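You operate a simulated robot arm through the tools that you are given. There is no shell and no other tool.

You are at the controls of a simulated robot arm. One attempt, no reset.

## Task
Fill the rod's oil cup to between its lines, then push the cotter pin home and latch it.
Fine: use the black oil can, put it back and shut the lid. Set down upright: black oil can.

The check looks at the end state, three seconds after you hand in, the way a careful person would. Anything else that was tipped, shoved, dropped, spilled or broken makes it a failure. Lids that push on must go on centred and level and be pressed home; caps that screw on are set level and turned clockwise until they are tight.

## Robot
A 6-joint arm with a two-finger gripper, fixed in place. Base frame: the origin is at the foot of the arm, x ahead of it, y to its left, z up. Lengths are in cm, angles in rad, forces in N, time in s.
Its first joint turns from -2.897 to 2.897 rad. Payload 2.45 kg.
The tool frame sits at the grasp point between the pads (the TCP): z along the fingers, y along the line on which they close. The tips reach 2 cm beyond it. Largest opening 14 cm; the body of the gripper starts 16.8 cm behind the TCP.
Orientation is told as [roll, pitch, yaw] about the base's x, y, z axes, in that order, counted from this pose: with the fingers straight down and closing along the base's y, the tool's x points along the base's -x, its y along +y and its z along -z.

## Interface
- The arm moves only by the tool servo_tool. Its argument "increments" is a list of rows, each an object (a shift or turn left out is 0, a gripper value left out holds the last) with "slide": the shift along the tool's x, y, z in cm, a list of three; "angular": the turn, a rotation vector about the tool's x, y, z in rad, a list of three. In form: [{"slide": [dx, dy, dz], "angular": [wx, wy, wz]}, ...]. A call has 1 to 20 rows; each row is the pose to reach, as a shift and turn from the pose commanded when the call began, along the tool's axes at that moment. "claw" is the gripper command, from -1 (fully open) to 1 (shut), values between in proportion, set as the call begins (left out, the last holds). Rows are played at 5 a second. More than 5 cm and 0.15 rad between two rows, or a gripper value outside its range, and nothing of the call is played. Where a pose cannot be reached the arm comes as near as it can. A force on the tool above 90 N (or 10 N above the force at the start of the call, whichever is more), or a blocked arm, ends the call early, and 0.2 s more pass. Each finger travels about 4.5 cm/s and halts on what it meets, pressing with about 29 N; the grip force reading is that of the motor and also rises with nothing between the fingers. The clock runs only during rows and for 0.2 s after the last one: add rows that repeat a pose to give the fingers time. The reply holds the time, the measured pose of the TCP, the force on the tool along the base axes, the opening and the grip force, in the units named above and with some noise, with the torque about the TCP (base axes, N m) and any sound that the robot's microphone picked up.
- Cameras (640 x 400 px; columns grow to the right, rows downward): "scene" is fixed at [39.9, -50, 149.01]; the picture's right is [1.00, -0.03, 0.00], its down [-0.01, -0.47, -0.88] and it looks along [0.03, 0.88, -0.47] (base axes); focal length 353 px, centre (320, 200). "wrist" rides on the gripper at [7.8, 1.1, -20.9] in the tool frame; the picture's right is [-0.14, 0.99, 0.00], its down [-0.92, -0.13, -0.37] and it looks along [-0.37, -0.05, 0.93] (tool axes); focal length 280 px, centre (320, 200). There is no depth. A picture from a camera that has moved, and an enlarged one, comes with that camera's place and axes in the base frame and with its lens.
- camera(camera): a new picture of that camera. The clock stands still meanwhile.
- zoom(camera, box): a new picture of the part [left, top, right, bottom] of that camera's present view, enlarged. The clock stands still meanwhile.
- finish_job(): hands the job in; it is judged then, once.

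Nothing tells you positions but the pictures and the camera data. Unless the task says otherwise, let go and move clear before handing in.

The tools are called after "Emit:" by a JSON object that holds its "fn" and its "kwargs". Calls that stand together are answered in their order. servo_tool: Moves the arm, as the interface text tells. Its arguments: {"type":"object","properties":{"increments":{"type":"array","items":{"type":"object","properties":{"slide":{"type":"array","items":{"type":"number"}},"angular":{"type":"array","items":{"type":"number"}}}}},"claw":{"type":"number"}},"required":["increments"]} The other tools are called the same way: camera (camera) takes a picture; zoom (camera, box) takes an enlarged picture of a part of a camera's view; finish_job () hands the job in.

At the start:

```text
time: 0.0
position: [21.56, 67.48, 107.92]
orientation: [-0.001, -0.002, 0.0]
ft_force: [0.3, -0.3, -0.7]
wrist_torque: [0.01, 0.01, -0.03]
gripper_width: 14.0
grasp_force: 0.0
```

scene: 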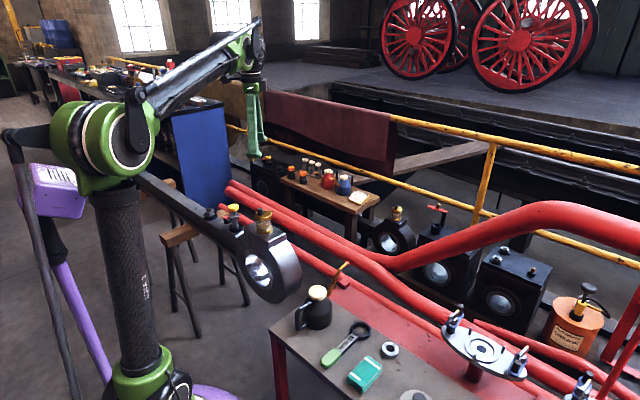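
wrist: 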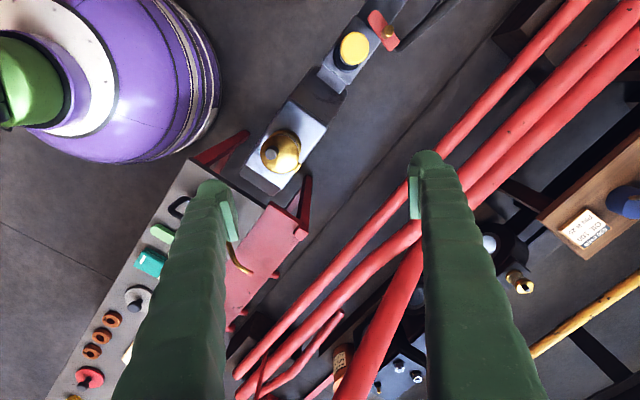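

I see a locomotive workshop with a connecting rod carrying a brass oil cup, a bench with a black oil can, and other items. I will zoom into the views to learn the details before moving.

Emit:
{"fn": "zoom", "kwargs": {"camera": "scene", "box": [190, 190, 350, 310]}}

Emit:
{"fn": "zoom", "kwargs": {"camera": "scene", "box": [260, 250, 440, 400]}}

Emit:
{"fn": "zoom", "kwargs": {"camera": "scene", "box": [420, 250, 640, 400]}}

Emit:
{"fn": "zoom", "kwargs": {"camera": "wrist", "box": [160, 0, 420, 240]}}

Emit:
{"fn": "zoom", "kwargs": {"camera": "wrist", "box": [40, 160, 260, 400]}}

```text
3.33 times, centred on (270, 250) of scene
camera zoom: at [39.9, -50.0, 149.01], right [1.0, -0.03, 0.0], down [-0.01, -0.47, -0.88], along [0.03, 0.88, -0.47], focal length 1178 px, centre (487, 33)
```

zoom: 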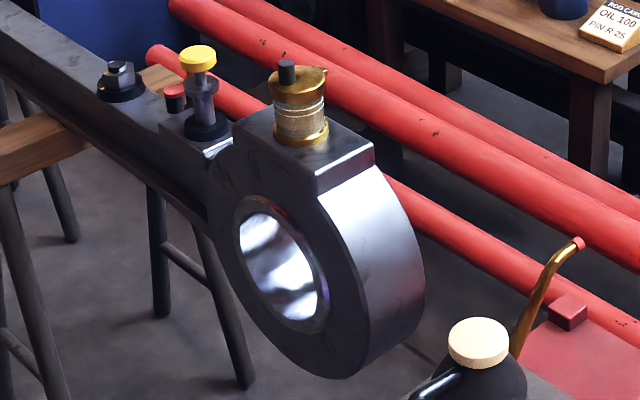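

```text
2.67 times, centred on (350, 325) of scene
camera zoom: at [39.9, -50.0, 149.01], right [1.0, -0.03, 0.0], down [-0.01, -0.47, -0.88], along [0.03, 0.88, -0.47], focal length 942 px, centre (240, -133)
```

zoom: 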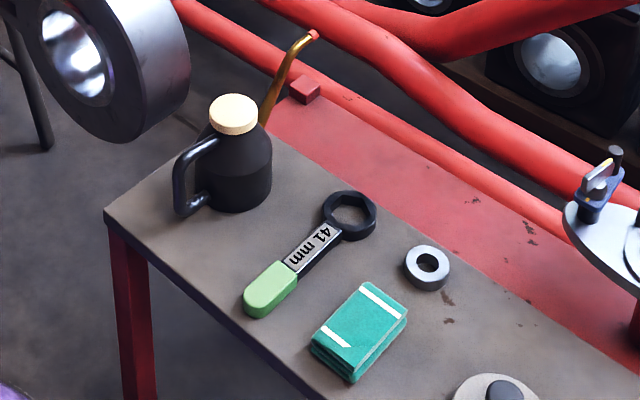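

```text
2.67 times, centred on (530, 325) of scene
camera zoom: at [39.9, -50.0, 149.01], right [1.0, -0.03, 0.0], down [-0.01, -0.47, -0.88], along [0.03, 0.88, -0.47], focal length 942 px, centre (-240, -133)
```

zoom: 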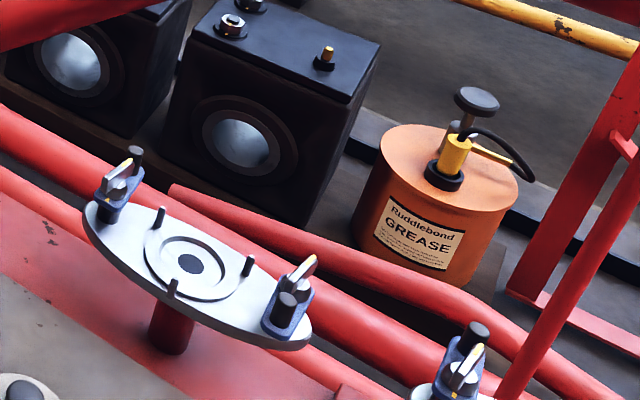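

```text
1.67 times, centred on (290, 120) of wrist
camera zoom: at [13.77, 68.44, 128.76], right [0.14, 0.99, 0.0], down [0.92, -0.13, 0.37], along [0.37, -0.05, -0.93], focal length 467 px, centre (370, 333)
```

zoom: 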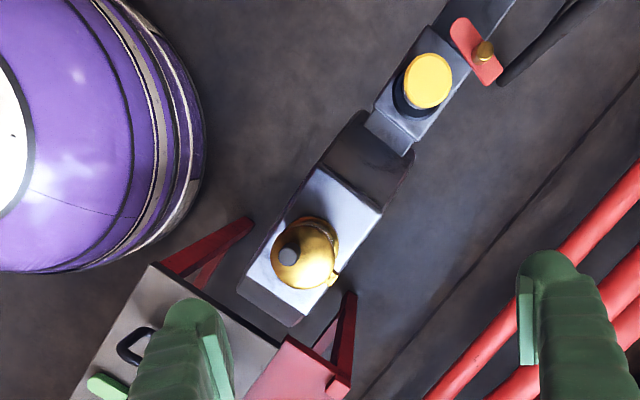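

```text
1.67 times, centred on (150, 280) of wrist
camera zoom: at [13.77, 68.44, 128.76], right [0.14, 0.99, 0.0], down [0.92, -0.13, 0.37], along [0.37, -0.05, -0.93], focal length 467 px, centre (603, 67)
```

zoom: 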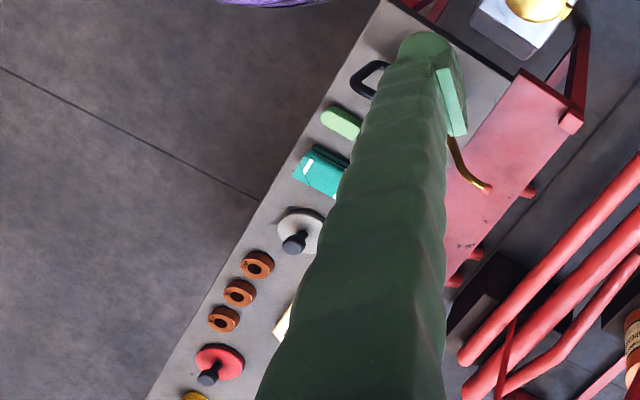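

The sign on the wooden table may hold instructions; I zoom there and on the details of the rod and can.

Emit:
{"fn": "zoom", "kwargs": {"camera": "scene", "box": [340, 185, 390, 215]}}

Emit:
{"fn": "zoom", "kwargs": {"camera": "scene", "box": [205, 195, 295, 250]}}

Emit:
{"fn": "zoom", "kwargs": {"camera": "scene", "box": [285, 250, 375, 335]}}

Emit:
{"fn": "zoom", "kwargs": {"camera": "scene", "box": [260, 130, 420, 260]}}

Emit:
{"fn": "zoom", "kwargs": {"camera": "wrist", "box": [560, 190, 640, 260]}}

Emit:
{"fn": "zoom", "kwargs": {"camera": "wrist", "box": [300, 0, 420, 90]}}

Emit:
{"fn": "zoom", "kwargs": {"camera": "wrist", "box": [230, 110, 330, 200]}}

```text
12.80 times, centred on (365, 200) of scene
camera zoom: at [39.9, -50.0, 149.01], right [1.0, -0.03, 0.0], down [-0.01, -0.47, -0.88], along [0.03, 0.88, -0.47], focal length 4524 px, centre (-256, 200)
```

zoom: 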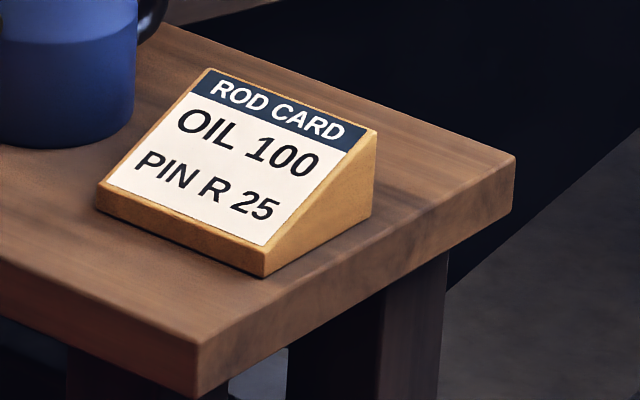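

```text
7.11 times, centred on (250, 222) of scene
camera zoom: at [39.9, -50.0, 149.01], right [1.0, -0.03, 0.0], down [-0.01, -0.47, -0.88], along [0.03, 0.88, -0.47], focal length 2513 px, centre (818, 40)
```

zoom: 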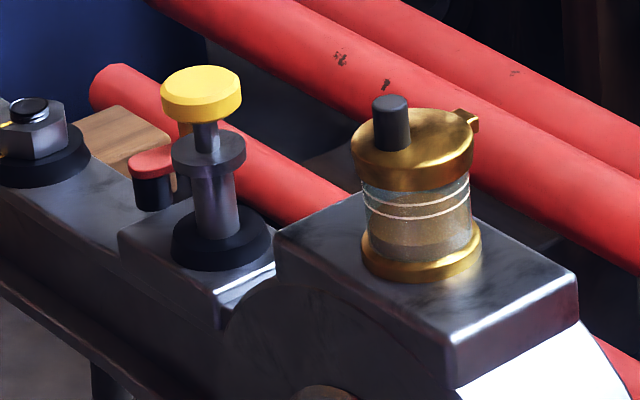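

```text
4.71 times, centred on (330, 292) of scene
camera zoom: at [39.9, -50.0, 149.01], right [1.0, -0.03, 0.0], down [-0.01, -0.47, -0.88], along [0.03, 0.88, -0.47], focal length 1663 px, centre (273, -235)
```

zoom: 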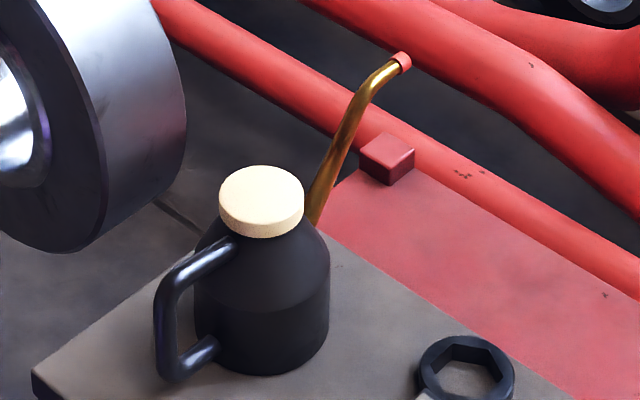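

```text
3.08 times, centred on (340, 195) of scene
camera zoom: at [39.9, -50.0, 149.01], right [1.0, -0.03, 0.0], down [-0.01, -0.47, -0.88], along [0.03, 0.88, -0.47], focal length 1087 px, centre (258, 215)
```

zoom: 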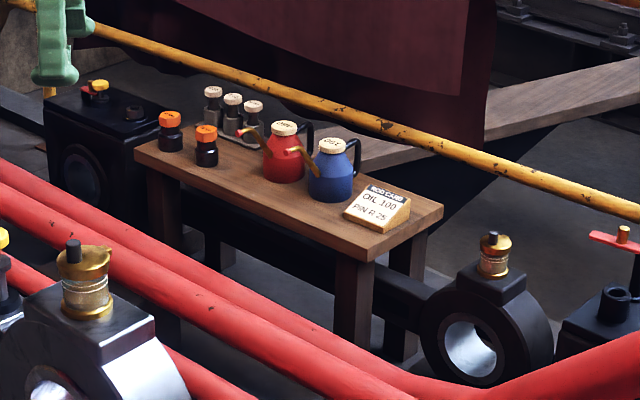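

```text
5.71 times, centred on (600, 225) of wrist
camera zoom: at [13.77, 68.44, 128.76], right [0.14, 0.99, 0.0], down [0.92, -0.13, 0.37], along [0.37, -0.05, -0.93], focal length 1602 px, centre (-1280, 57)
```

zoom: 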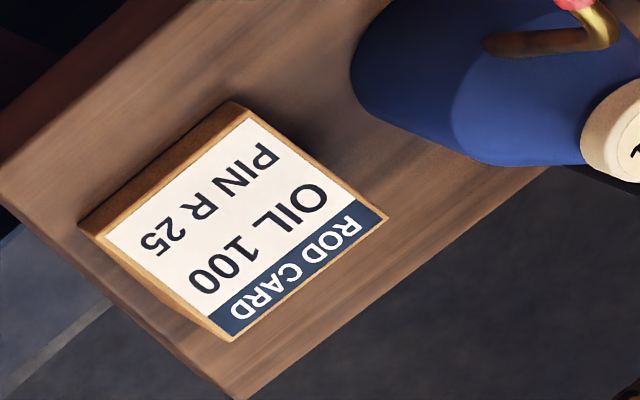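

```text
4.44 times, centred on (360, 45) of wrist
camera zoom: at [13.77, 68.44, 128.76], right [0.14, 0.99, 0.0], down [0.92, -0.13, 0.37], along [0.37, -0.05, -0.93], focal length 1246 px, centre (142, 889)
```

zoom: 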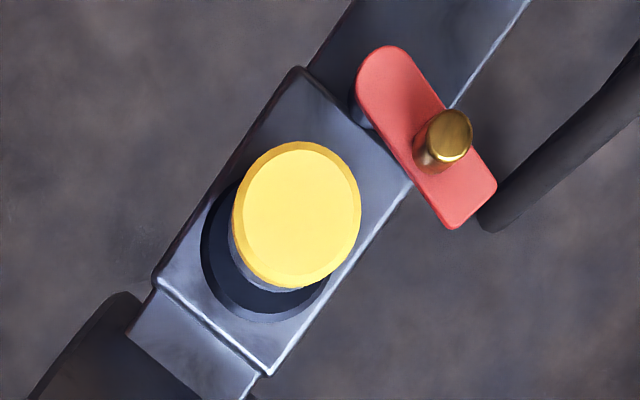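

```text
4.44 times, centred on (280, 155) of wrist
camera zoom: at [13.77, 68.44, 128.76], right [0.14, 0.99, 0.0], down [0.92, -0.13, 0.37], along [0.37, -0.05, -0.93], focal length 1246 px, centre (498, 400)
```

zoom: 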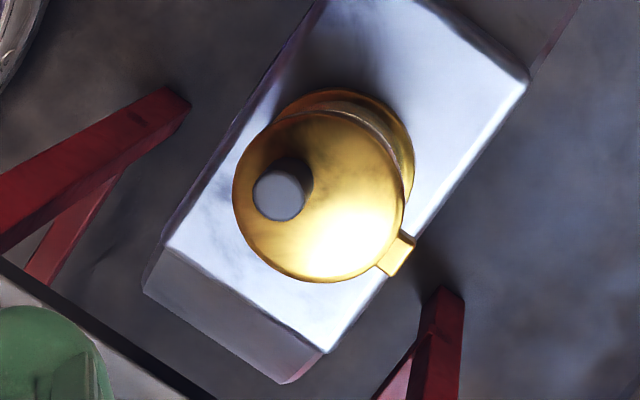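

The oil cup lid is near (23, 61, 84) with its hinge on the far side, the yellow-headed pin near (9, 75, 79), and a red latch lever near (4.5, 79.6, 72). I look closer at the cup glass, the latch example in the back, and the can's labels.

Emit:
{"fn": "zoom", "kwargs": {"camera": "scene", "box": [250, 205, 280, 237]}}

Emit:
{"fn": "zoom", "kwargs": {"camera": "scene", "box": [220, 200, 250, 236]}}

Emit:
{"fn": "zoom", "kwargs": {"camera": "scene", "box": [370, 195, 470, 265]}}

Emit:
{"fn": "zoom", "kwargs": {"camera": "scene", "box": [270, 145, 370, 215]}}

Emit:
{"fn": "zoom", "kwargs": {"camera": "wrist", "box": [480, 220, 560, 300]}}

```text
12.50 times, centred on (265, 221) of scene
camera zoom: at [39.9, -50.0, 149.01], right [1.0, -0.03, 0.0], down [-0.01, -0.47, -0.88], along [0.03, 0.88, -0.47], focal length 4418 px, centre (1008, -62)
```

zoom: 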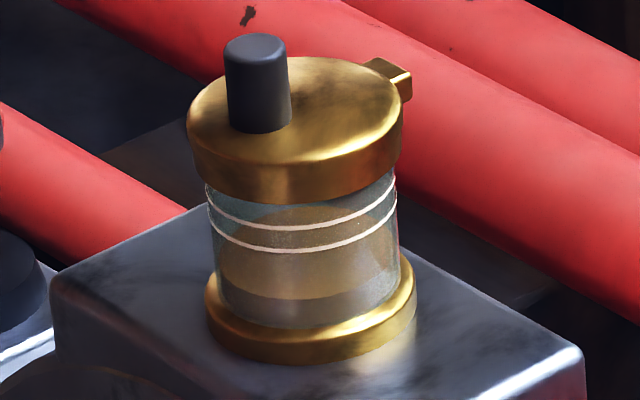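

```text
11.11 times, centred on (235, 218) of scene
camera zoom: at [39.9, -50.0, 149.01], right [1.0, -0.03, 0.0], down [-0.01, -0.47, -0.88], along [0.03, 0.88, -0.47], focal length 3927 px, centre (1264, 0)
```

zoom: 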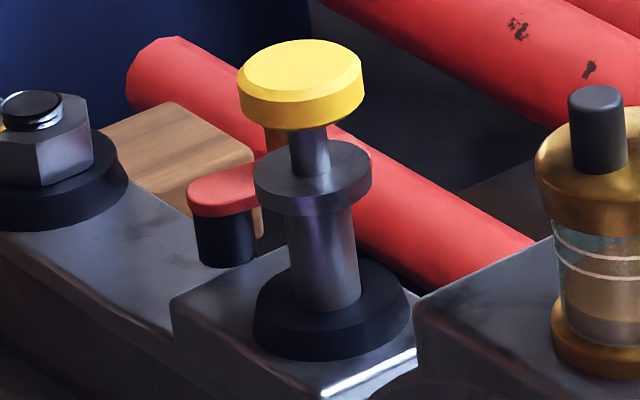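

```text
5.71 times, centred on (420, 230) of scene
camera zoom: at [39.9, -50.0, 149.01], right [1.0, -0.03, 0.0], down [-0.01, -0.47, -0.88], along [0.03, 0.88, -0.47], focal length 2020 px, centre (-251, 29)
```

zoom: 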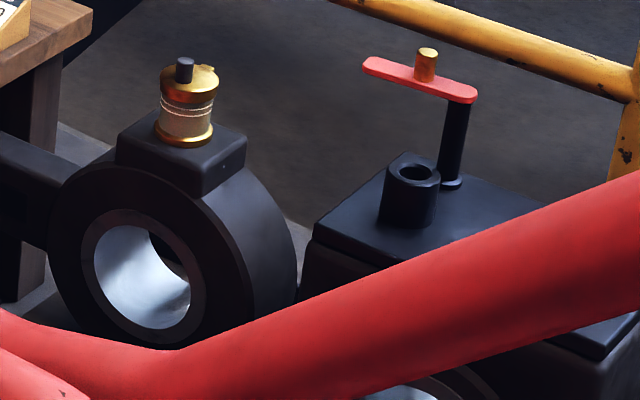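

```text
5.71 times, centred on (320, 180) of scene
camera zoom: at [39.9, -50.0, 149.01], right [1.0, -0.03, 0.0], down [-0.01, -0.47, -0.88], along [0.03, 0.88, -0.47], focal length 2020 px, centre (320, 314)
```

zoom: 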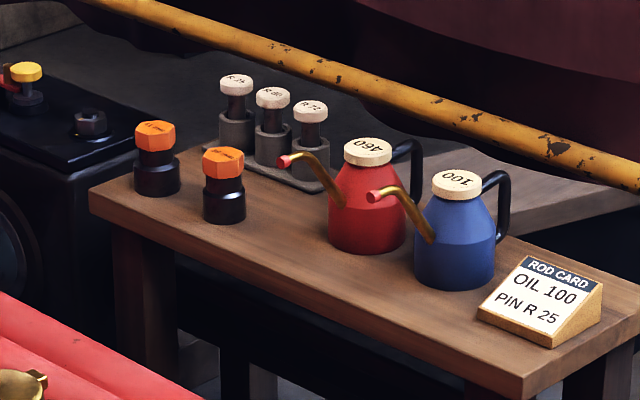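

```text
5.00 times, centred on (520, 260) of wrist
camera zoom: at [13.77, 68.44, 128.76], right [0.14, 0.99, 0.0], down [0.92, -0.13, 0.37], along [0.37, -0.05, -0.93], focal length 1402 px, centre (-680, -100)
```

zoom: 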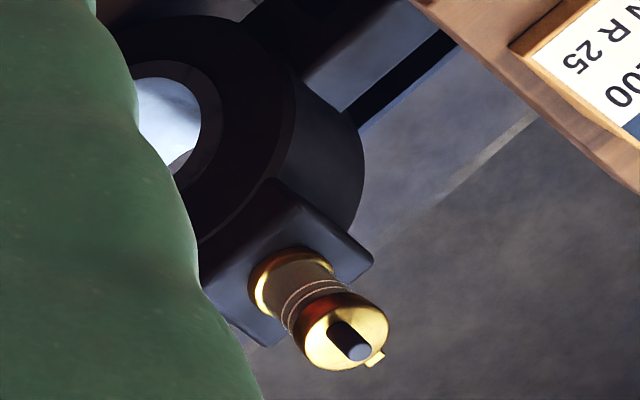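

I want to see the example pin on the far left black box (possibly in the latched state) and look at the bench from a new wrist position.

Emit:
{"fn": "zoom", "kwargs": {"camera": "scene", "box": [250, 145, 300, 180]}}

Emit:
{"fn": "zoom", "kwargs": {"camera": "wrist", "box": [215, 225, 265, 285]}}

Emit:
{"fn": "zoom", "kwargs": {"camera": "scene", "box": [320, 255, 355, 280]}}

```text
11.43 times, centred on (275, 162) of scene
camera zoom: at [39.9, -50.0, 149.01], right [1.0, -0.03, 0.0], down [-0.01, -0.47, -0.88], along [0.03, 0.88, -0.47], focal length 4039 px, centre (834, 629)
```

zoom: 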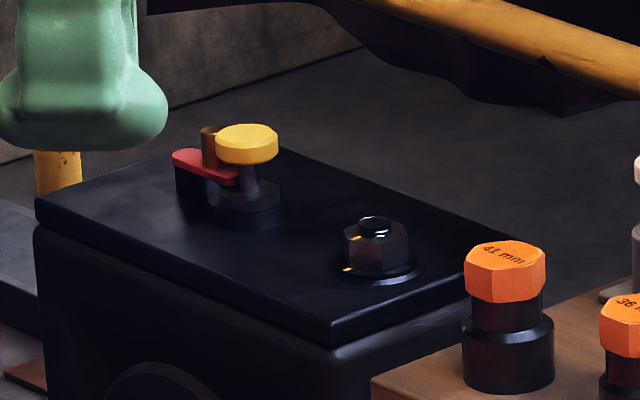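

```text
6.67 times, centred on (240, 255) of wrist
camera zoom: at [13.77, 68.44, 128.76], right [0.14, 0.99, 0.0], down [0.92, -0.13, 0.37], along [0.37, -0.05, -0.93], focal length 1869 px, centre (853, -167)
```

zoom: 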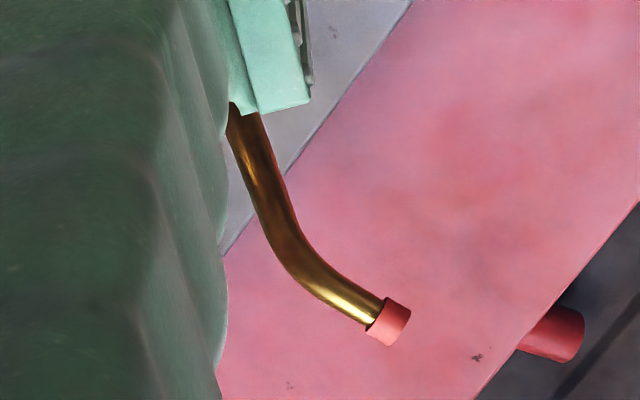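

```text
16.00 times, centred on (338, 268) of scene
camera zoom: at [39.9, -50.0, 149.01], right [1.0, -0.03, 0.0], down [-0.01, -0.47, -0.88], along [0.03, 0.88, -0.47], focal length 5655 px, centre (40, -880)
```

zoom: 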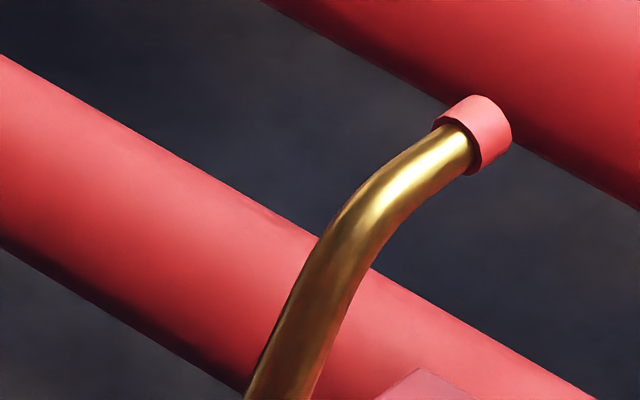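

The example shows the latched state: the head pushed down, and the red lever swung over the collar against the stem. Now I move the wrist over the bench, staying high, to view the can.

Emit:
{"fn": "servo_tool", "kwargs": {"increments": [{"slide": [-1.6, -4.2, 0]}, {"slide": [-3.2, -8.4, 0]}, {"slide": [-4.8, -12.6, 0]}, {"slide": [-6.4, -16.8, 0]}, {"slide": [-8, -21, 0]}, {"slide": [-9.6, -25.2, 0]}, {"slide": [-11.2, -29.4, 0]}, {"slide": [-13.4, -33.5, 0]}, {"slide": [-13.4, -33.5, 0]}]}}

Emit:
{"fn": "camera", "kwargs": {"camera": "wrist"}}

Emit:
{"fn": "camera", "kwargs": {"camera": "scene"}}

```text
time: 2.0
position: [34.99, 33.74, 107.84]
orientation: [0.0, 0.001, 0.0]
ft_force: [0.3, -0.1, 0.5]
wrist_torque: [0.02, -0.02, 0.0]
gripper_width: 14.0
grasp_force: 0.1
```

```text
taken
camera wrist: at [27.11, 34.73, 128.73], right [0.14, 0.99, 0.0], down [0.92, -0.13, 0.37], along [0.37, -0.05, -0.93], focal length 280 px, centre (320, 200)
```

wrist: 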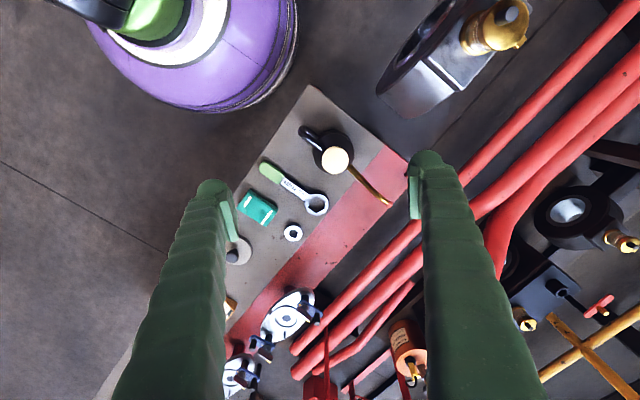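

```text
taken
```

scene: 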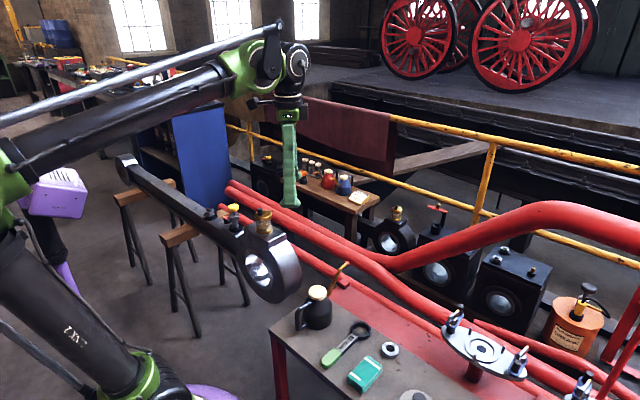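

Emit:
{"fn": "zoom", "kwargs": {"camera": "wrist", "box": [285, 105, 415, 215]}}

Emit:
{"fn": "zoom", "kwargs": {"camera": "wrist", "box": [370, 180, 410, 220]}}

Emit:
{"fn": "zoom", "kwargs": {"camera": "wrist", "box": [440, 0, 540, 70]}}

```text
3.64 times, centred on (350, 160) of wrist
camera zoom: at [27.11, 34.73, 128.73], right [0.14, 0.99, 0.0], down [0.92, -0.13, 0.37], along [0.37, -0.05, -0.93], focal length 1020 px, centre (211, 346)
```

zoom: 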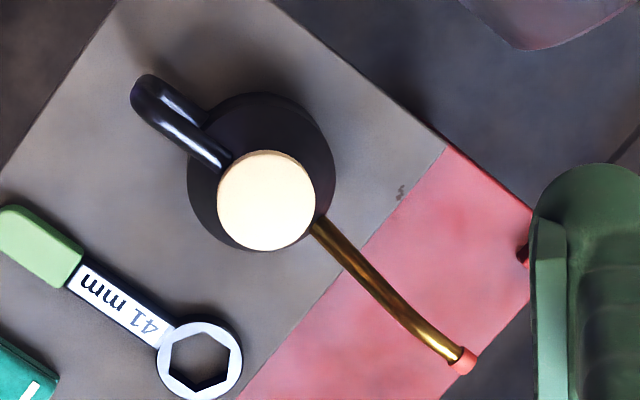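

```text
10.00 times, centred on (390, 200) of wrist
camera zoom: at [27.11, 34.73, 128.73], right [0.14, 0.99, 0.0], down [0.92, -0.13, 0.37], along [0.37, -0.05, -0.93], focal length 2804 px, centre (-380, 200)
```

zoom: 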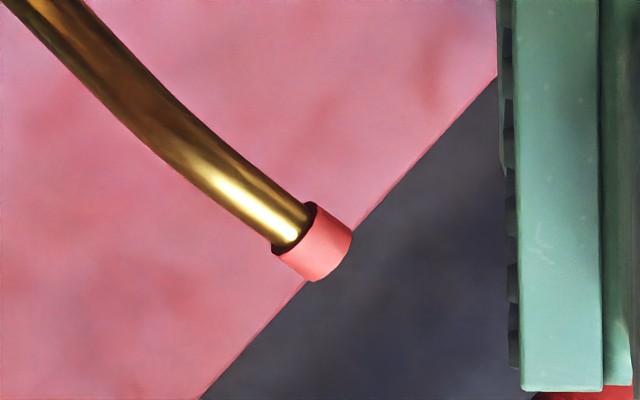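

```text
5.71 times, centred on (490, 35) of wrist
camera zoom: at [27.11, 34.73, 128.73], right [0.14, 0.99, 0.0], down [0.92, -0.13, 0.37], along [0.37, -0.05, -0.93], focal length 1602 px, centre (-651, 1143)
```

zoom: 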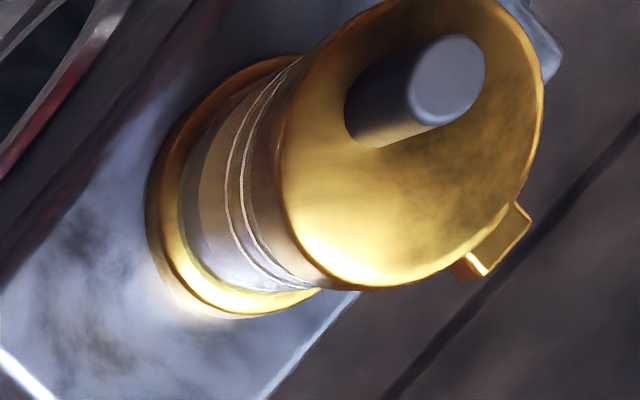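

The can's lid is near (42, 36, 70) and its spout tip near (52.4, 46.4, 72.9), pointing at 45° away from the base. I check whether the red spout tips are caps by zooming on the similar cans at the back.

Emit:
{"fn": "zoom", "kwargs": {"camera": "scene", "box": [308, 162, 340, 182]}}

Emit:
{"fn": "zoom", "kwargs": {"camera": "scene", "box": [326, 192, 350, 207]}}

Emit:
{"fn": "zoom", "kwargs": {"camera": "wrist", "box": [310, 60, 470, 160]}}

Emit:
{"fn": "zoom", "kwargs": {"camera": "scene", "box": [100, 140, 310, 310]}}

```text
16.00 times, centred on (324, 172) of scene
camera zoom: at [39.9, -50.0, 149.01], right [1.0, -0.03, 0.0], down [-0.01, -0.47, -0.88], along [0.03, 0.88, -0.47], focal length 5655 px, centre (256, 648)
```

zoom: 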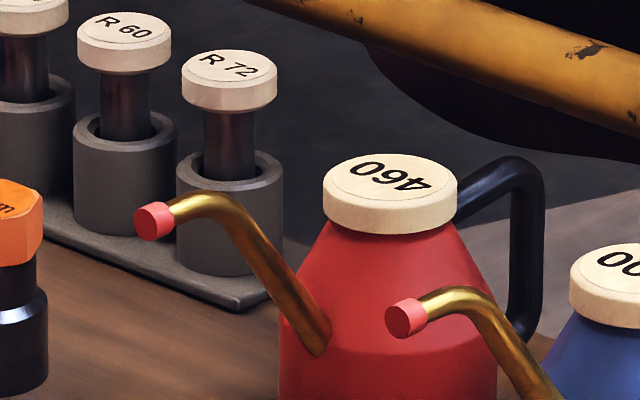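

```text
16.00 times, centred on (338, 200) of scene
camera zoom: at [39.9, -50.0, 149.01], right [1.0, -0.03, 0.0], down [-0.01, -0.47, -0.88], along [0.03, 0.88, -0.47], focal length 5655 px, centre (32, 208)
```

zoom: 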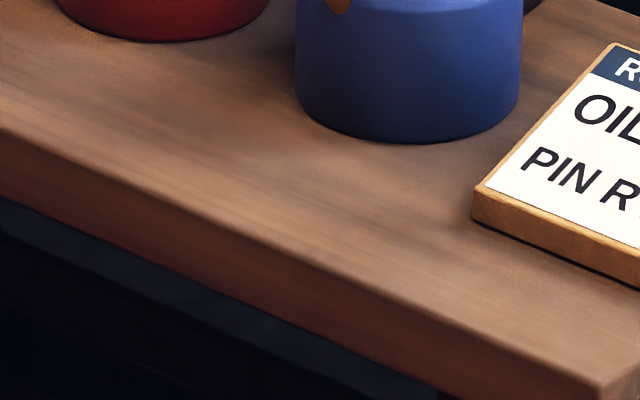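

```text
4.00 times, centred on (390, 110) of wrist
camera zoom: at [27.11, 34.73, 128.73], right [0.14, 0.99, 0.0], down [0.92, -0.13, 0.37], along [0.37, -0.05, -0.93], focal length 1122 px, centre (40, 560)
```

zoom: 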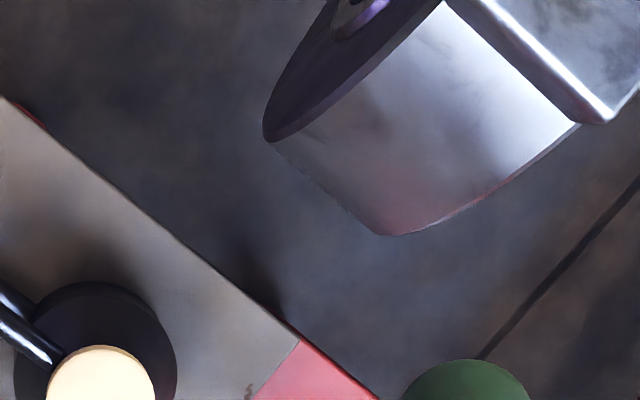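

```text
2.35 times, centred on (205, 225) of scene
camera zoom: at [39.9, -50.0, 149.01], right [1.0, -0.03, 0.0], down [-0.01, -0.47, -0.88], along [0.03, 0.88, -0.47], focal length 832 px, centre (591, 141)
```

zoom: 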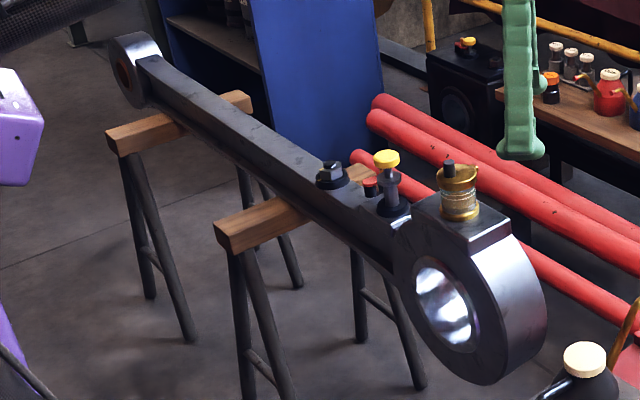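

The red tips look like plain solid tips on all cans, so I treat them as part of the spout. Next I go above the oil-cup lid knob (about (22, 60, 87)), turning the tool 45° so the fingers close along the hinge axis.

Emit:
{"fn": "servo_tool", "kwargs": {"increments": [{"slide": [1.545, 3.39, 0], "angular": [0, 0, -0.098]}, {"slide": [3.09, 6.78, 0], "angular": [0, 0, -0.196]}, {"slide": [4.63, 10.16, 0], "angular": [0, 0, -0.294]}, {"slide": [6.18, 13.55, 0], "angular": [0, 0, -0.392]}, {"slide": [7.72, 16.94, 0], "angular": [0, 0, -0.49]}, {"slide": [9.27, 20.3, 0], "angular": [0, 0, -0.588]}, {"slide": [10.8, 23.7, 0], "angular": [0, 0, -0.686]}, {"slide": [12.36, 27.1, 0], "angular": [0, 0, -0.785]}, {"slide": [12.36, 27.1, 4], "angular": [0, 0, -0.785]}, {"slide": [12.36, 27.1, 8], "angular": [0, 0, -0.785]}, {"slide": [12.36, 27.1, 10], "angular": [0, 0, -0.785]}, {"slide": [12.36, 27.1, 10], "angular": [0, 0, -0.785]}], "claw": 0.25}}

Emit:
{"fn": "camera", "kwargs": {"camera": "wrist"}}

Emit:
{"fn": "camera", "kwargs": {"camera": "scene"}}

```text
time: 4.6
position: [22.59, 61.09, 97.81]
orientation: [0.001, 0.001, 0.786]
ft_force: [0.4, 0.4, -0.6]
wrist_torque: [0.03, -0.02, 0.02]
gripper_width: 5.24
grasp_force: 0.1
```

```text
taken
camera wrist: at [16.3, 56.2, 118.75], right [-0.6, 0.8, 0.0], down [0.74, 0.56, 0.37], along [0.29, 0.22, -0.93], focal length 280 px, centre (320, 200)
```

wrist: 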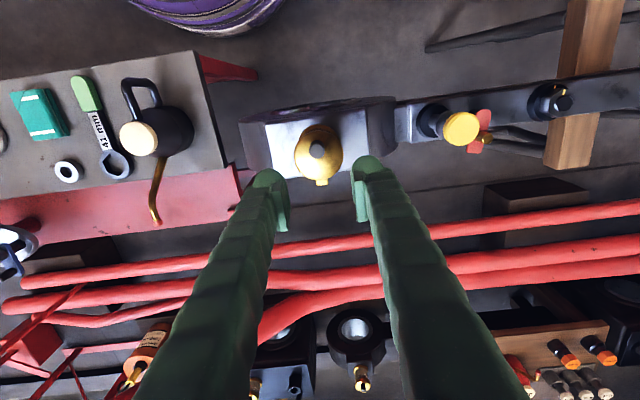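

```text
taken
```

scene: 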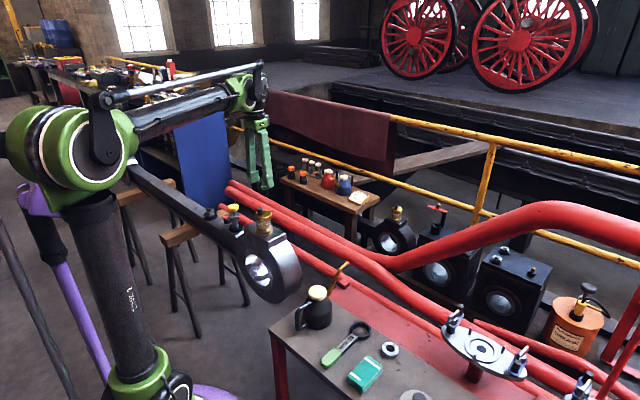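

Emit:
{"fn": "zoom", "kwargs": {"camera": "wrist", "box": [240, 90, 400, 240]}}

Emit:
{"fn": "zoom", "kwargs": {"camera": "wrist", "box": [390, 80, 520, 170]}}

Emit:
{"fn": "zoom", "kwargs": {"camera": "wrist", "box": [60, 60, 220, 240]}}

```text
2.67 times, centred on (320, 165) of wrist
camera zoom: at [16.3, 56.2, 118.75], right [-0.6, 0.8, 0.0], down [0.74, 0.56, 0.37], along [0.29, 0.22, -0.93], focal length 748 px, centre (320, 293)
```

zoom: 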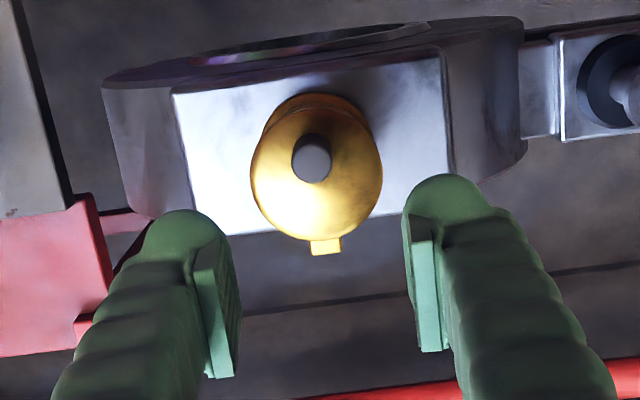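

```text
4.44 times, centred on (455, 125) of wrist
camera zoom: at [16.3, 56.2, 118.75], right [-0.6, 0.8, 0.0], down [0.74, 0.56, 0.37], along [0.29, 0.22, -0.93], focal length 1246 px, centre (-280, 533)
```

zoom: 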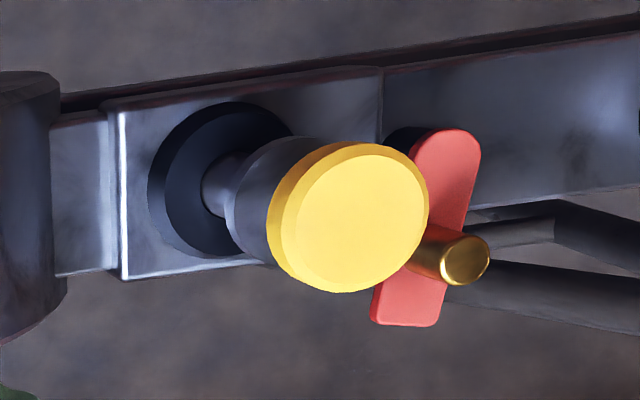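

```text
2.22 times, centred on (140, 150) of wrist
camera zoom: at [16.3, 56.2, 118.75], right [-0.6, 0.8, 0.0], down [0.74, 0.56, 0.37], along [0.29, 0.22, -0.93], focal length 623 px, centre (720, 311)
```

zoom: 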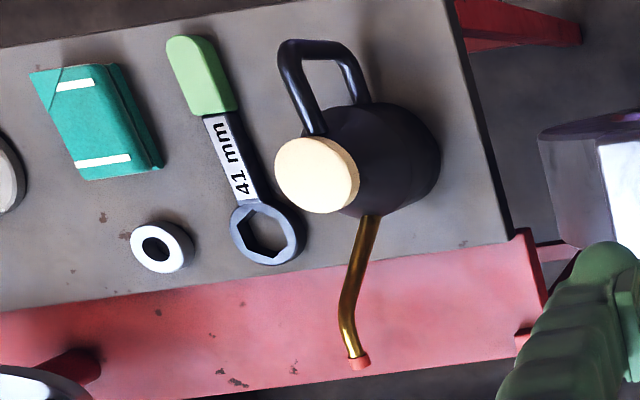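

The knob sits about 1.6 cm on the base side of the tool axis. I shift slightly and descend most of the way, then check again.

Emit:
{"fn": "servo_tool", "kwargs": {"increments": [{"slide": [0.3, -0.1, 3]}, {"slide": [0.6, -0.1, 6]}, {"slide": [0.6, -0.1, 7.7]}, {"slide": [0.6, -0.1, 7.7]}], "claw": 0.35}}

Emit:
{"fn": "zoom", "kwargs": {"camera": "wrist", "box": [220, 80, 420, 240]}}

Emit:
{"fn": "zoom", "kwargs": {"camera": "scene", "box": [230, 180, 300, 240]}}

```text
time: 5.6
position: [22.21, 60.43, 90.15]
orientation: [0.001, 0.0, 0.784]
ft_force: [0.3, -0.1, -0.2]
wrist_torque: [-0.02, -0.04, 0.04]
gripper_width: 4.58
grasp_force: 0.1
```

```text
2.50 times, centred on (320, 160) of wrist
camera zoom: at [15.96, 55.67, 111.1], right [-0.6, 0.8, 0.0], down [0.74, 0.56, 0.37], along [0.29, 0.22, -0.93], focal length 701 px, centre (320, 300)
```

zoom: 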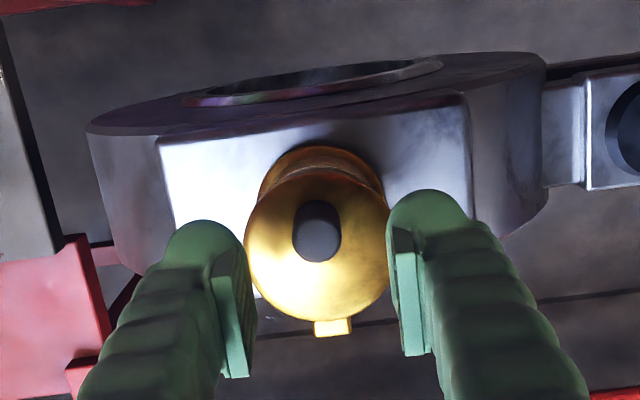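

```text
6.67 times, centred on (265, 210) of scene
camera zoom: at [39.9, -50.0, 149.01], right [1.0, -0.03, 0.0], down [-0.01, -0.47, -0.88], along [0.03, 0.88, -0.47], focal length 2356 px, centre (687, 133)
```

zoom: 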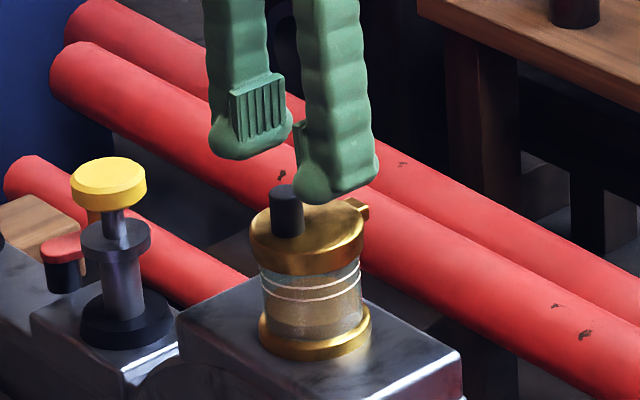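

The knob is centred between the fingers and about 0.6 cm to the base side. I shift slightly toward the hinge, descend so the finger corners straddle the knob just above the lid.

Emit:
{"fn": "servo_tool", "kwargs": {"increments": [{"slide": [-0.3, 0, 1.5]}, {"slide": [-0.3, 0, 2.8]}, {"slide": [-0.3, 0, 2.8]}], "claw": 0.5}}

Emit:
{"fn": "zoom", "kwargs": {"camera": "wrist", "box": [220, 80, 420, 240]}}

Emit:
{"fn": "zoom", "kwargs": {"camera": "scene", "box": [240, 195, 295, 240]}}

```text
time: 6.4
position: [22.42, 60.68, 87.41]
orientation: [0.0, 0.001, 0.786]
ft_force: [-0.5, 0.4, 0.1]
wrist_torque: [0.0, 0.0, -0.01]
gripper_width: 3.49
grasp_force: 0.0
```

```text
2.50 times, centred on (320, 160) of wrist
camera zoom: at [16.2, 55.91, 108.29], right [-0.6, 0.8, 0.0], down [0.74, 0.56, 0.37], along [0.29, 0.22, -0.93], focal length 701 px, centre (320, 300)
```

zoom: 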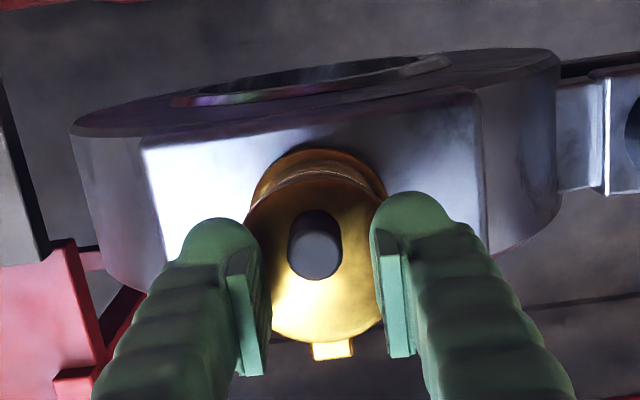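

```text
8.89 times, centred on (268, 218) of scene
camera zoom: at [39.9, -50.0, 149.01], right [1.0, -0.03, 0.0], down [-0.01, -0.47, -0.88], along [0.03, 0.88, -0.47], focal length 3142 px, centre (787, 44)
```

zoom: 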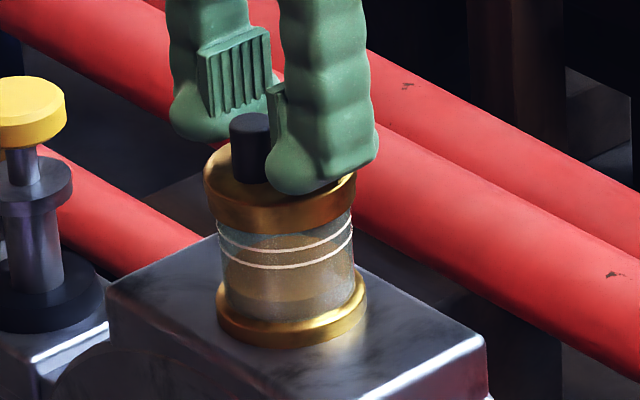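

The knob is well between the fingers. I lower a touch more, then close on it.

Emit:
{"fn": "servo_tool", "kwargs": {"increments": [{"slide": [0, 0, 0.4]}, {"slide": [0, 0, 0.4]}]}}

Emit:
{"fn": "servo_tool", "kwargs": {"increments": [{"slide": [0, 0, 0]}, {"slide": [0, 0, 0]}, {"slide": [0, 0, 0]}, {"slide": [0, 0, 0]}], "claw": 1}}

Emit:
{"fn": "zoom", "kwargs": {"camera": "scene", "box": [240, 195, 295, 240]}}

Emit:
{"fn": "zoom", "kwargs": {"camera": "wrist", "box": [220, 80, 420, 240]}}

```text
time: 7.0
position: [22.56, 60.75, 87.03]
orientation: [0.001, 0.0, 0.787]
ft_force: [-0.2, -0.1, 0.3]
wrist_torque: [0.03, 0.0, 0.0]
gripper_width: 3.5
grasp_force: 0.1
```

```text
time: 8.0
position: [22.64, 60.72, 86.97]
orientation: [-0.001, -0.001, 0.785]
ft_force: [2.8, -4.4, -3.5]
wrist_torque: [-0.09, 0.04, 0.06]
gripper_width: 1.64
grasp_force: 42.3
```

```text
8.89 times, centred on (268, 218) of scene
camera zoom: at [39.9, -50.0, 149.01], right [1.0, -0.03, 0.0], down [-0.01, -0.47, -0.88], along [0.03, 0.88, -0.47], focal length 3142 px, centre (787, 44)
```

zoom: 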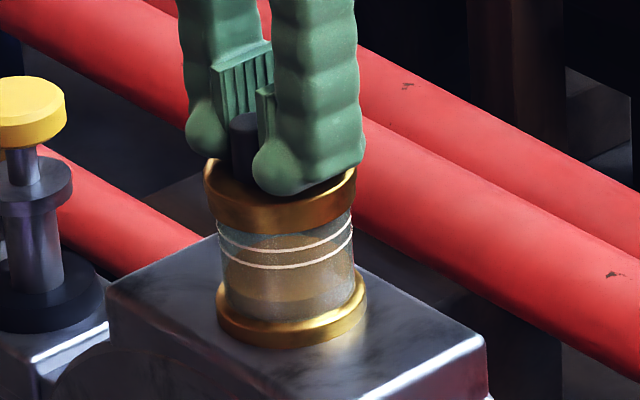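

```text
2.50 times, centred on (320, 160) of wrist
camera zoom: at [16.23, 55.92, 107.9], right [-0.6, 0.8, 0.0], down [0.74, 0.56, 0.37], along [0.29, 0.22, -0.93], focal length 701 px, centre (320, 300)
```

zoom: 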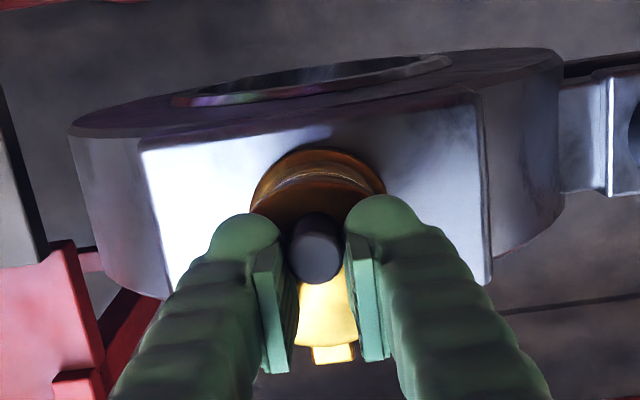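

The knob is gripped (1.64 cm). I lift it along the hinge arc in small steps, first to about 20°.

Emit:
{"fn": "servo_tool", "kwargs": {"increments": [{"slide": [-0.22, 0, -0.37], "angular": [0, 0.026, 0]}, {"slide": [-0.49, 0, -0.72], "angular": [0, 0.052, 0]}, {"slide": [-0.78, 0, -1.05], "angular": [0, 0.079, 0]}, {"slide": [-1.105, 0, -1.347], "angular": [0, 0.105, 0]}, {"slide": [-1.105, 0, -1.347], "angular": [0, 0.105, 0]}]}}

Emit:
{"fn": "zoom", "kwargs": {"camera": "scene", "box": [240, 195, 295, 240]}}

Emit:
{"fn": "zoom", "kwargs": {"camera": "wrist", "box": [220, 80, 420, 240]}}

```text
time: 9.2
position: [23.33, 61.46, 88.34]
orientation: [-0.001, 0.105, 0.786]
ft_force: [1.2, -11.4, -14.3]
wrist_torque: [-0.53, 0.35, 0.13]
gripper_width: 1.58
grasp_force: 41.7
```

```text
8.89 times, centred on (268, 218) of scene
camera zoom: at [39.9, -50.0, 149.01], right [1.0, -0.03, 0.0], down [-0.01, -0.47, -0.88], along [0.03, 0.88, -0.47], focal length 3142 px, centre (787, 44)
```

zoom: 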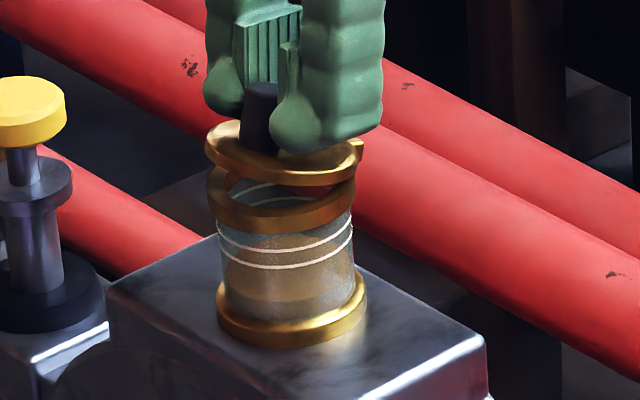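

```text
2.50 times, centred on (320, 160) of wrist
camera zoom: at [18.6, 58.27, 109.95], right [-0.6, 0.8, -0.01], down [0.77, 0.58, 0.27], along [0.22, 0.15, -0.96], focal length 701 px, centre (320, 300)
```

zoom: 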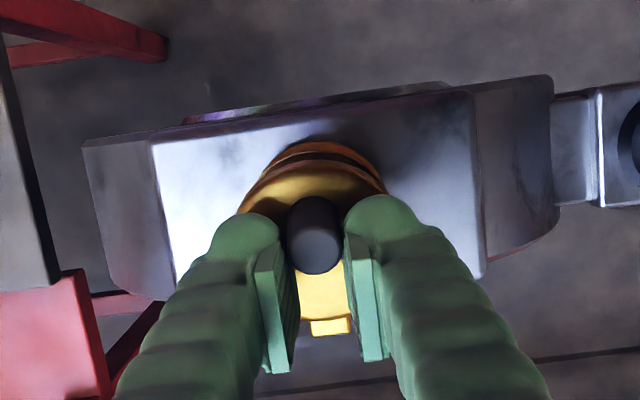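

The lid is opening on its far-side hinge as expected. I continue along the arc to about 60°.

Emit:
{"fn": "servo_tool", "kwargs": {"increments": [{"slide": [-0.33, -0.05, -0.31], "angular": [0, 0.026, 0]}, {"slide": [-0.664, -0.1, -0.591], "angular": [0, 0.052, 0]}, {"slide": [-1.04, -0.1, -0.84], "angular": [0, 0.079, 0]}, {"slide": [-1.427, -0.1, -1.063], "angular": [0, 0.105, 0]}, {"slide": [-1.84, -0.1, -1.25], "angular": [0, 0.131, 0]}, {"slide": [-2.267, -0.1, -1.402], "angular": [0, 0.157, 0]}, {"slide": [-2.71, -0.1, -1.51], "angular": [0, 0.183, 0]}, {"slide": [-3.161, -0.1, -1.594], "angular": [0, 0.209, 0]}, {"slide": [-3.161, -0.1, -1.594], "angular": [0, 0.209, 0]}]}}

Emit:
{"fn": "zoom", "kwargs": {"camera": "scene", "box": [240, 190, 295, 240]}}

Emit:
{"fn": "zoom", "kwargs": {"camera": "wrist", "box": [220, 80, 420, 240]}}

```text
time: 11.2
position: [25.75, 63.76, 89.59]
orientation: [0.0, 0.315, 0.786]
ft_force: [-0.6, 0.2, 0.4]
wrist_torque: [0.0, 0.01, -0.01]
gripper_width: 0.02
grasp_force: 28.9
```

```text
8.00 times, centred on (268, 215) of scene
camera zoom: at [39.9, -50.0, 149.01], right [1.0, -0.03, 0.0], down [-0.01, -0.47, -0.88], along [0.03, 0.88, -0.47], focal length 2827 px, centre (740, 80)
```

zoom: 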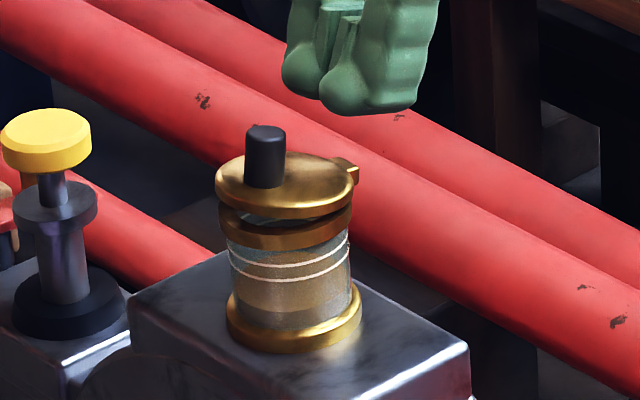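

```text
2.50 times, centred on (320, 160) of wrist
camera zoom: at [24.26, 63.81, 111.86], right [-0.61, 0.79, -0.04], down [0.79, 0.61, 0.07], along [0.08, 0.01, -1.0], focal length 701 px, centre (320, 300)
```

zoom: 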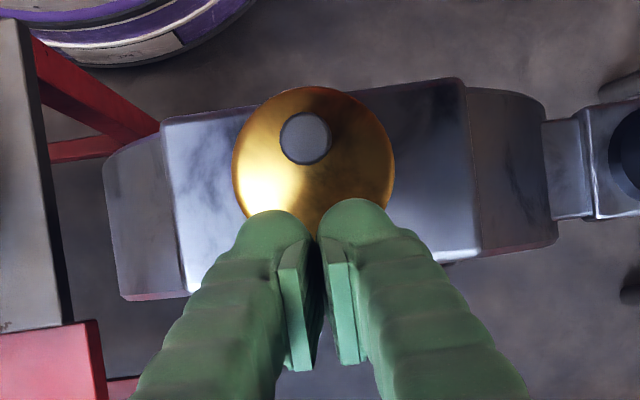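

The grip slid off the knob, and the lid stays ajar at about 6°, so its hinge is stiff. I will retreat up and back and instead push the knob forward from the base side with closed fingers, rotating about the hinge.

Emit:
{"fn": "servo_tool", "kwargs": {"increments": [{"slide": [0.927, 0, -2.853]}, {"slide": [3.8, 0, -1.9], "angular": [0, -0.07, 0]}, {"slide": [6.7, 0, -1.0], "angular": [0, -0.14, 0]}, {"slide": [9.58, 0, -0.04], "angular": [0, -0.21, 0]}, {"slide": [8.9, 0, 2.1], "angular": [0, -0.21, 0]}, {"slide": [8.24, 0, 4.1], "angular": [0, -0.21, 0]}, {"slide": [8.24, 0, 4.1], "angular": [0, -0.21, 0]}]}}

Emit:
{"fn": "zoom", "kwargs": {"camera": "scene", "box": [230, 190, 294, 240]}}

Emit:
{"fn": "zoom", "kwargs": {"camera": "wrist", "box": [220, 80, 420, 240]}}

```text
time: 12.8
position: [19.26, 57.33, 88.22]
orientation: [-0.001, 0.104, 0.785]
ft_force: [-0.2, 0.2, 0.0]
wrist_torque: [-0.01, 0.03, 0.01]
gripper_width: 0.0
grasp_force: 29.4
```

```text
8.00 times, centred on (262, 215) of scene
camera zoom: at [39.9, -50.0, 149.01], right [1.0, -0.03, 0.0], down [-0.01, -0.47, -0.88], along [0.03, 0.88, -0.47], focal length 2827 px, centre (784, 80)
```

zoom: 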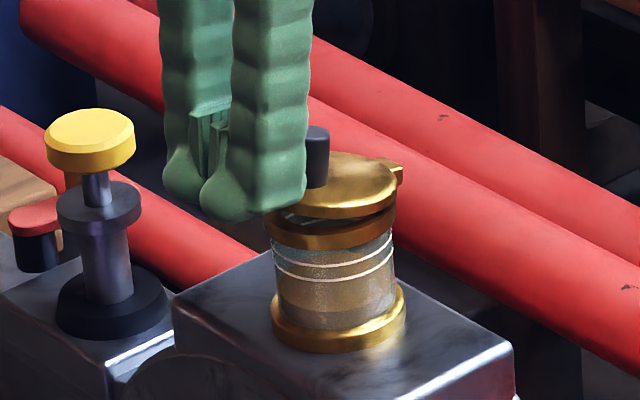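

```text
2.50 times, centred on (320, 160) of wrist
camera zoom: at [14.49, 54.06, 109.81], right [-0.6, 0.8, -0.01], down [0.77, 0.58, 0.27], along [0.22, 0.15, -0.96], focal length 701 px, centre (320, 300)
```

zoom: 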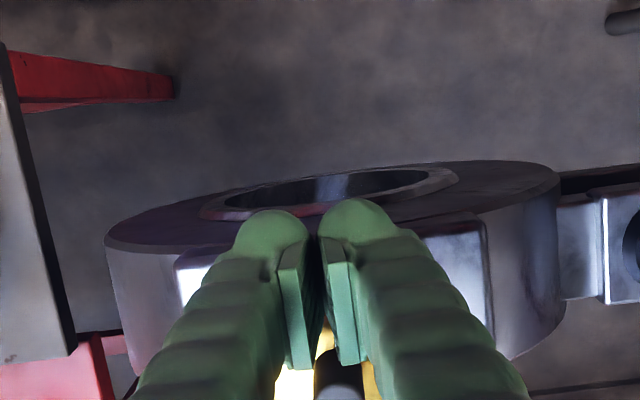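

The lid stays where it was left, and the closed fingers are now just on the base side of the knob. I push forward and rotate about the hinge, first 20°.

Emit:
{"fn": "servo_tool", "kwargs": {"increments": [{"slide": [-0.7, 0, -0.07]}, {"slide": [-1.34, 0, -0.14]}, {"slide": [-1.69, 0, -0.77], "angular": [0, 0.087, 0]}, {"slide": [-2.09, 0, -1.37], "angular": [0, 0.1745, 0]}, {"slide": [-2.54, 0, -1.94], "angular": [0, 0.262, 0]}, {"slide": [-3.04, 0, -2.46], "angular": [0, 0.349, 0]}, {"slide": [-3.04, 0, -2.46], "angular": [0, 0.349, 0]}]}}

Emit:
{"fn": "zoom", "kwargs": {"camera": "scene", "box": [230, 180, 294, 240]}}

Emit:
{"fn": "zoom", "kwargs": {"camera": "wrist", "box": [220, 80, 420, 240]}}

```text
time: 14.4
position: [21.65, 59.73, 90.32]
orientation: [0.002, 0.455, 0.787]
ft_force: [-12.4, -5.0, 13.1]
wrist_torque: [0.12, 0.11, 0.12]
gripper_width: 0.61
grasp_force: 29.0
```

```text
6.67 times, centred on (262, 210) of scene
camera zoom: at [39.9, -50.0, 149.01], right [1.0, -0.03, 0.0], down [-0.01, -0.47, -0.88], along [0.03, 0.88, -0.47], focal length 2356 px, centre (707, 133)
```

zoom: 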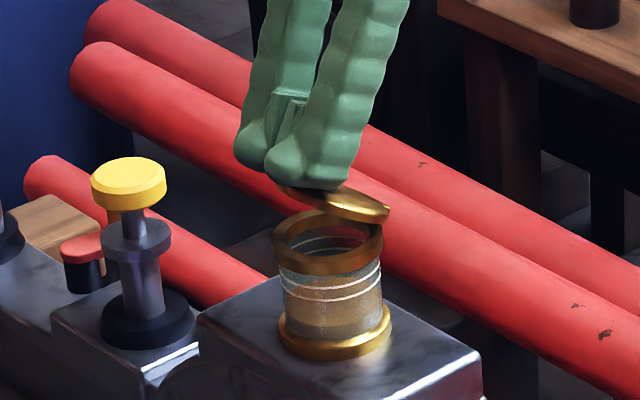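

```text
2.50 times, centred on (320, 160) of wrist
camera zoom: at [22.25, 61.86, 112.58], right [-0.61, 0.79, -0.06], down [0.79, 0.61, -0.07], along [-0.02, -0.09, -1.0], focal length 701 px, centre (320, 300)
```

zoom: 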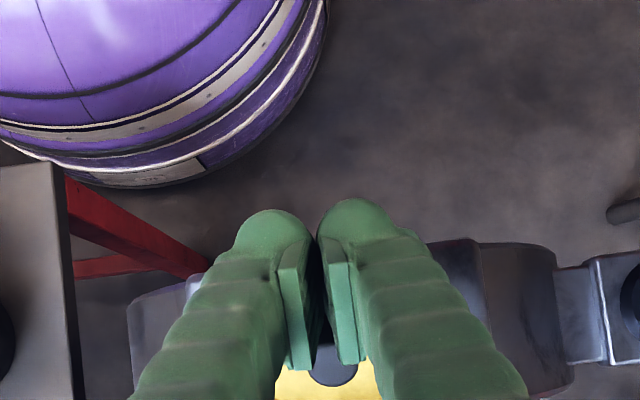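

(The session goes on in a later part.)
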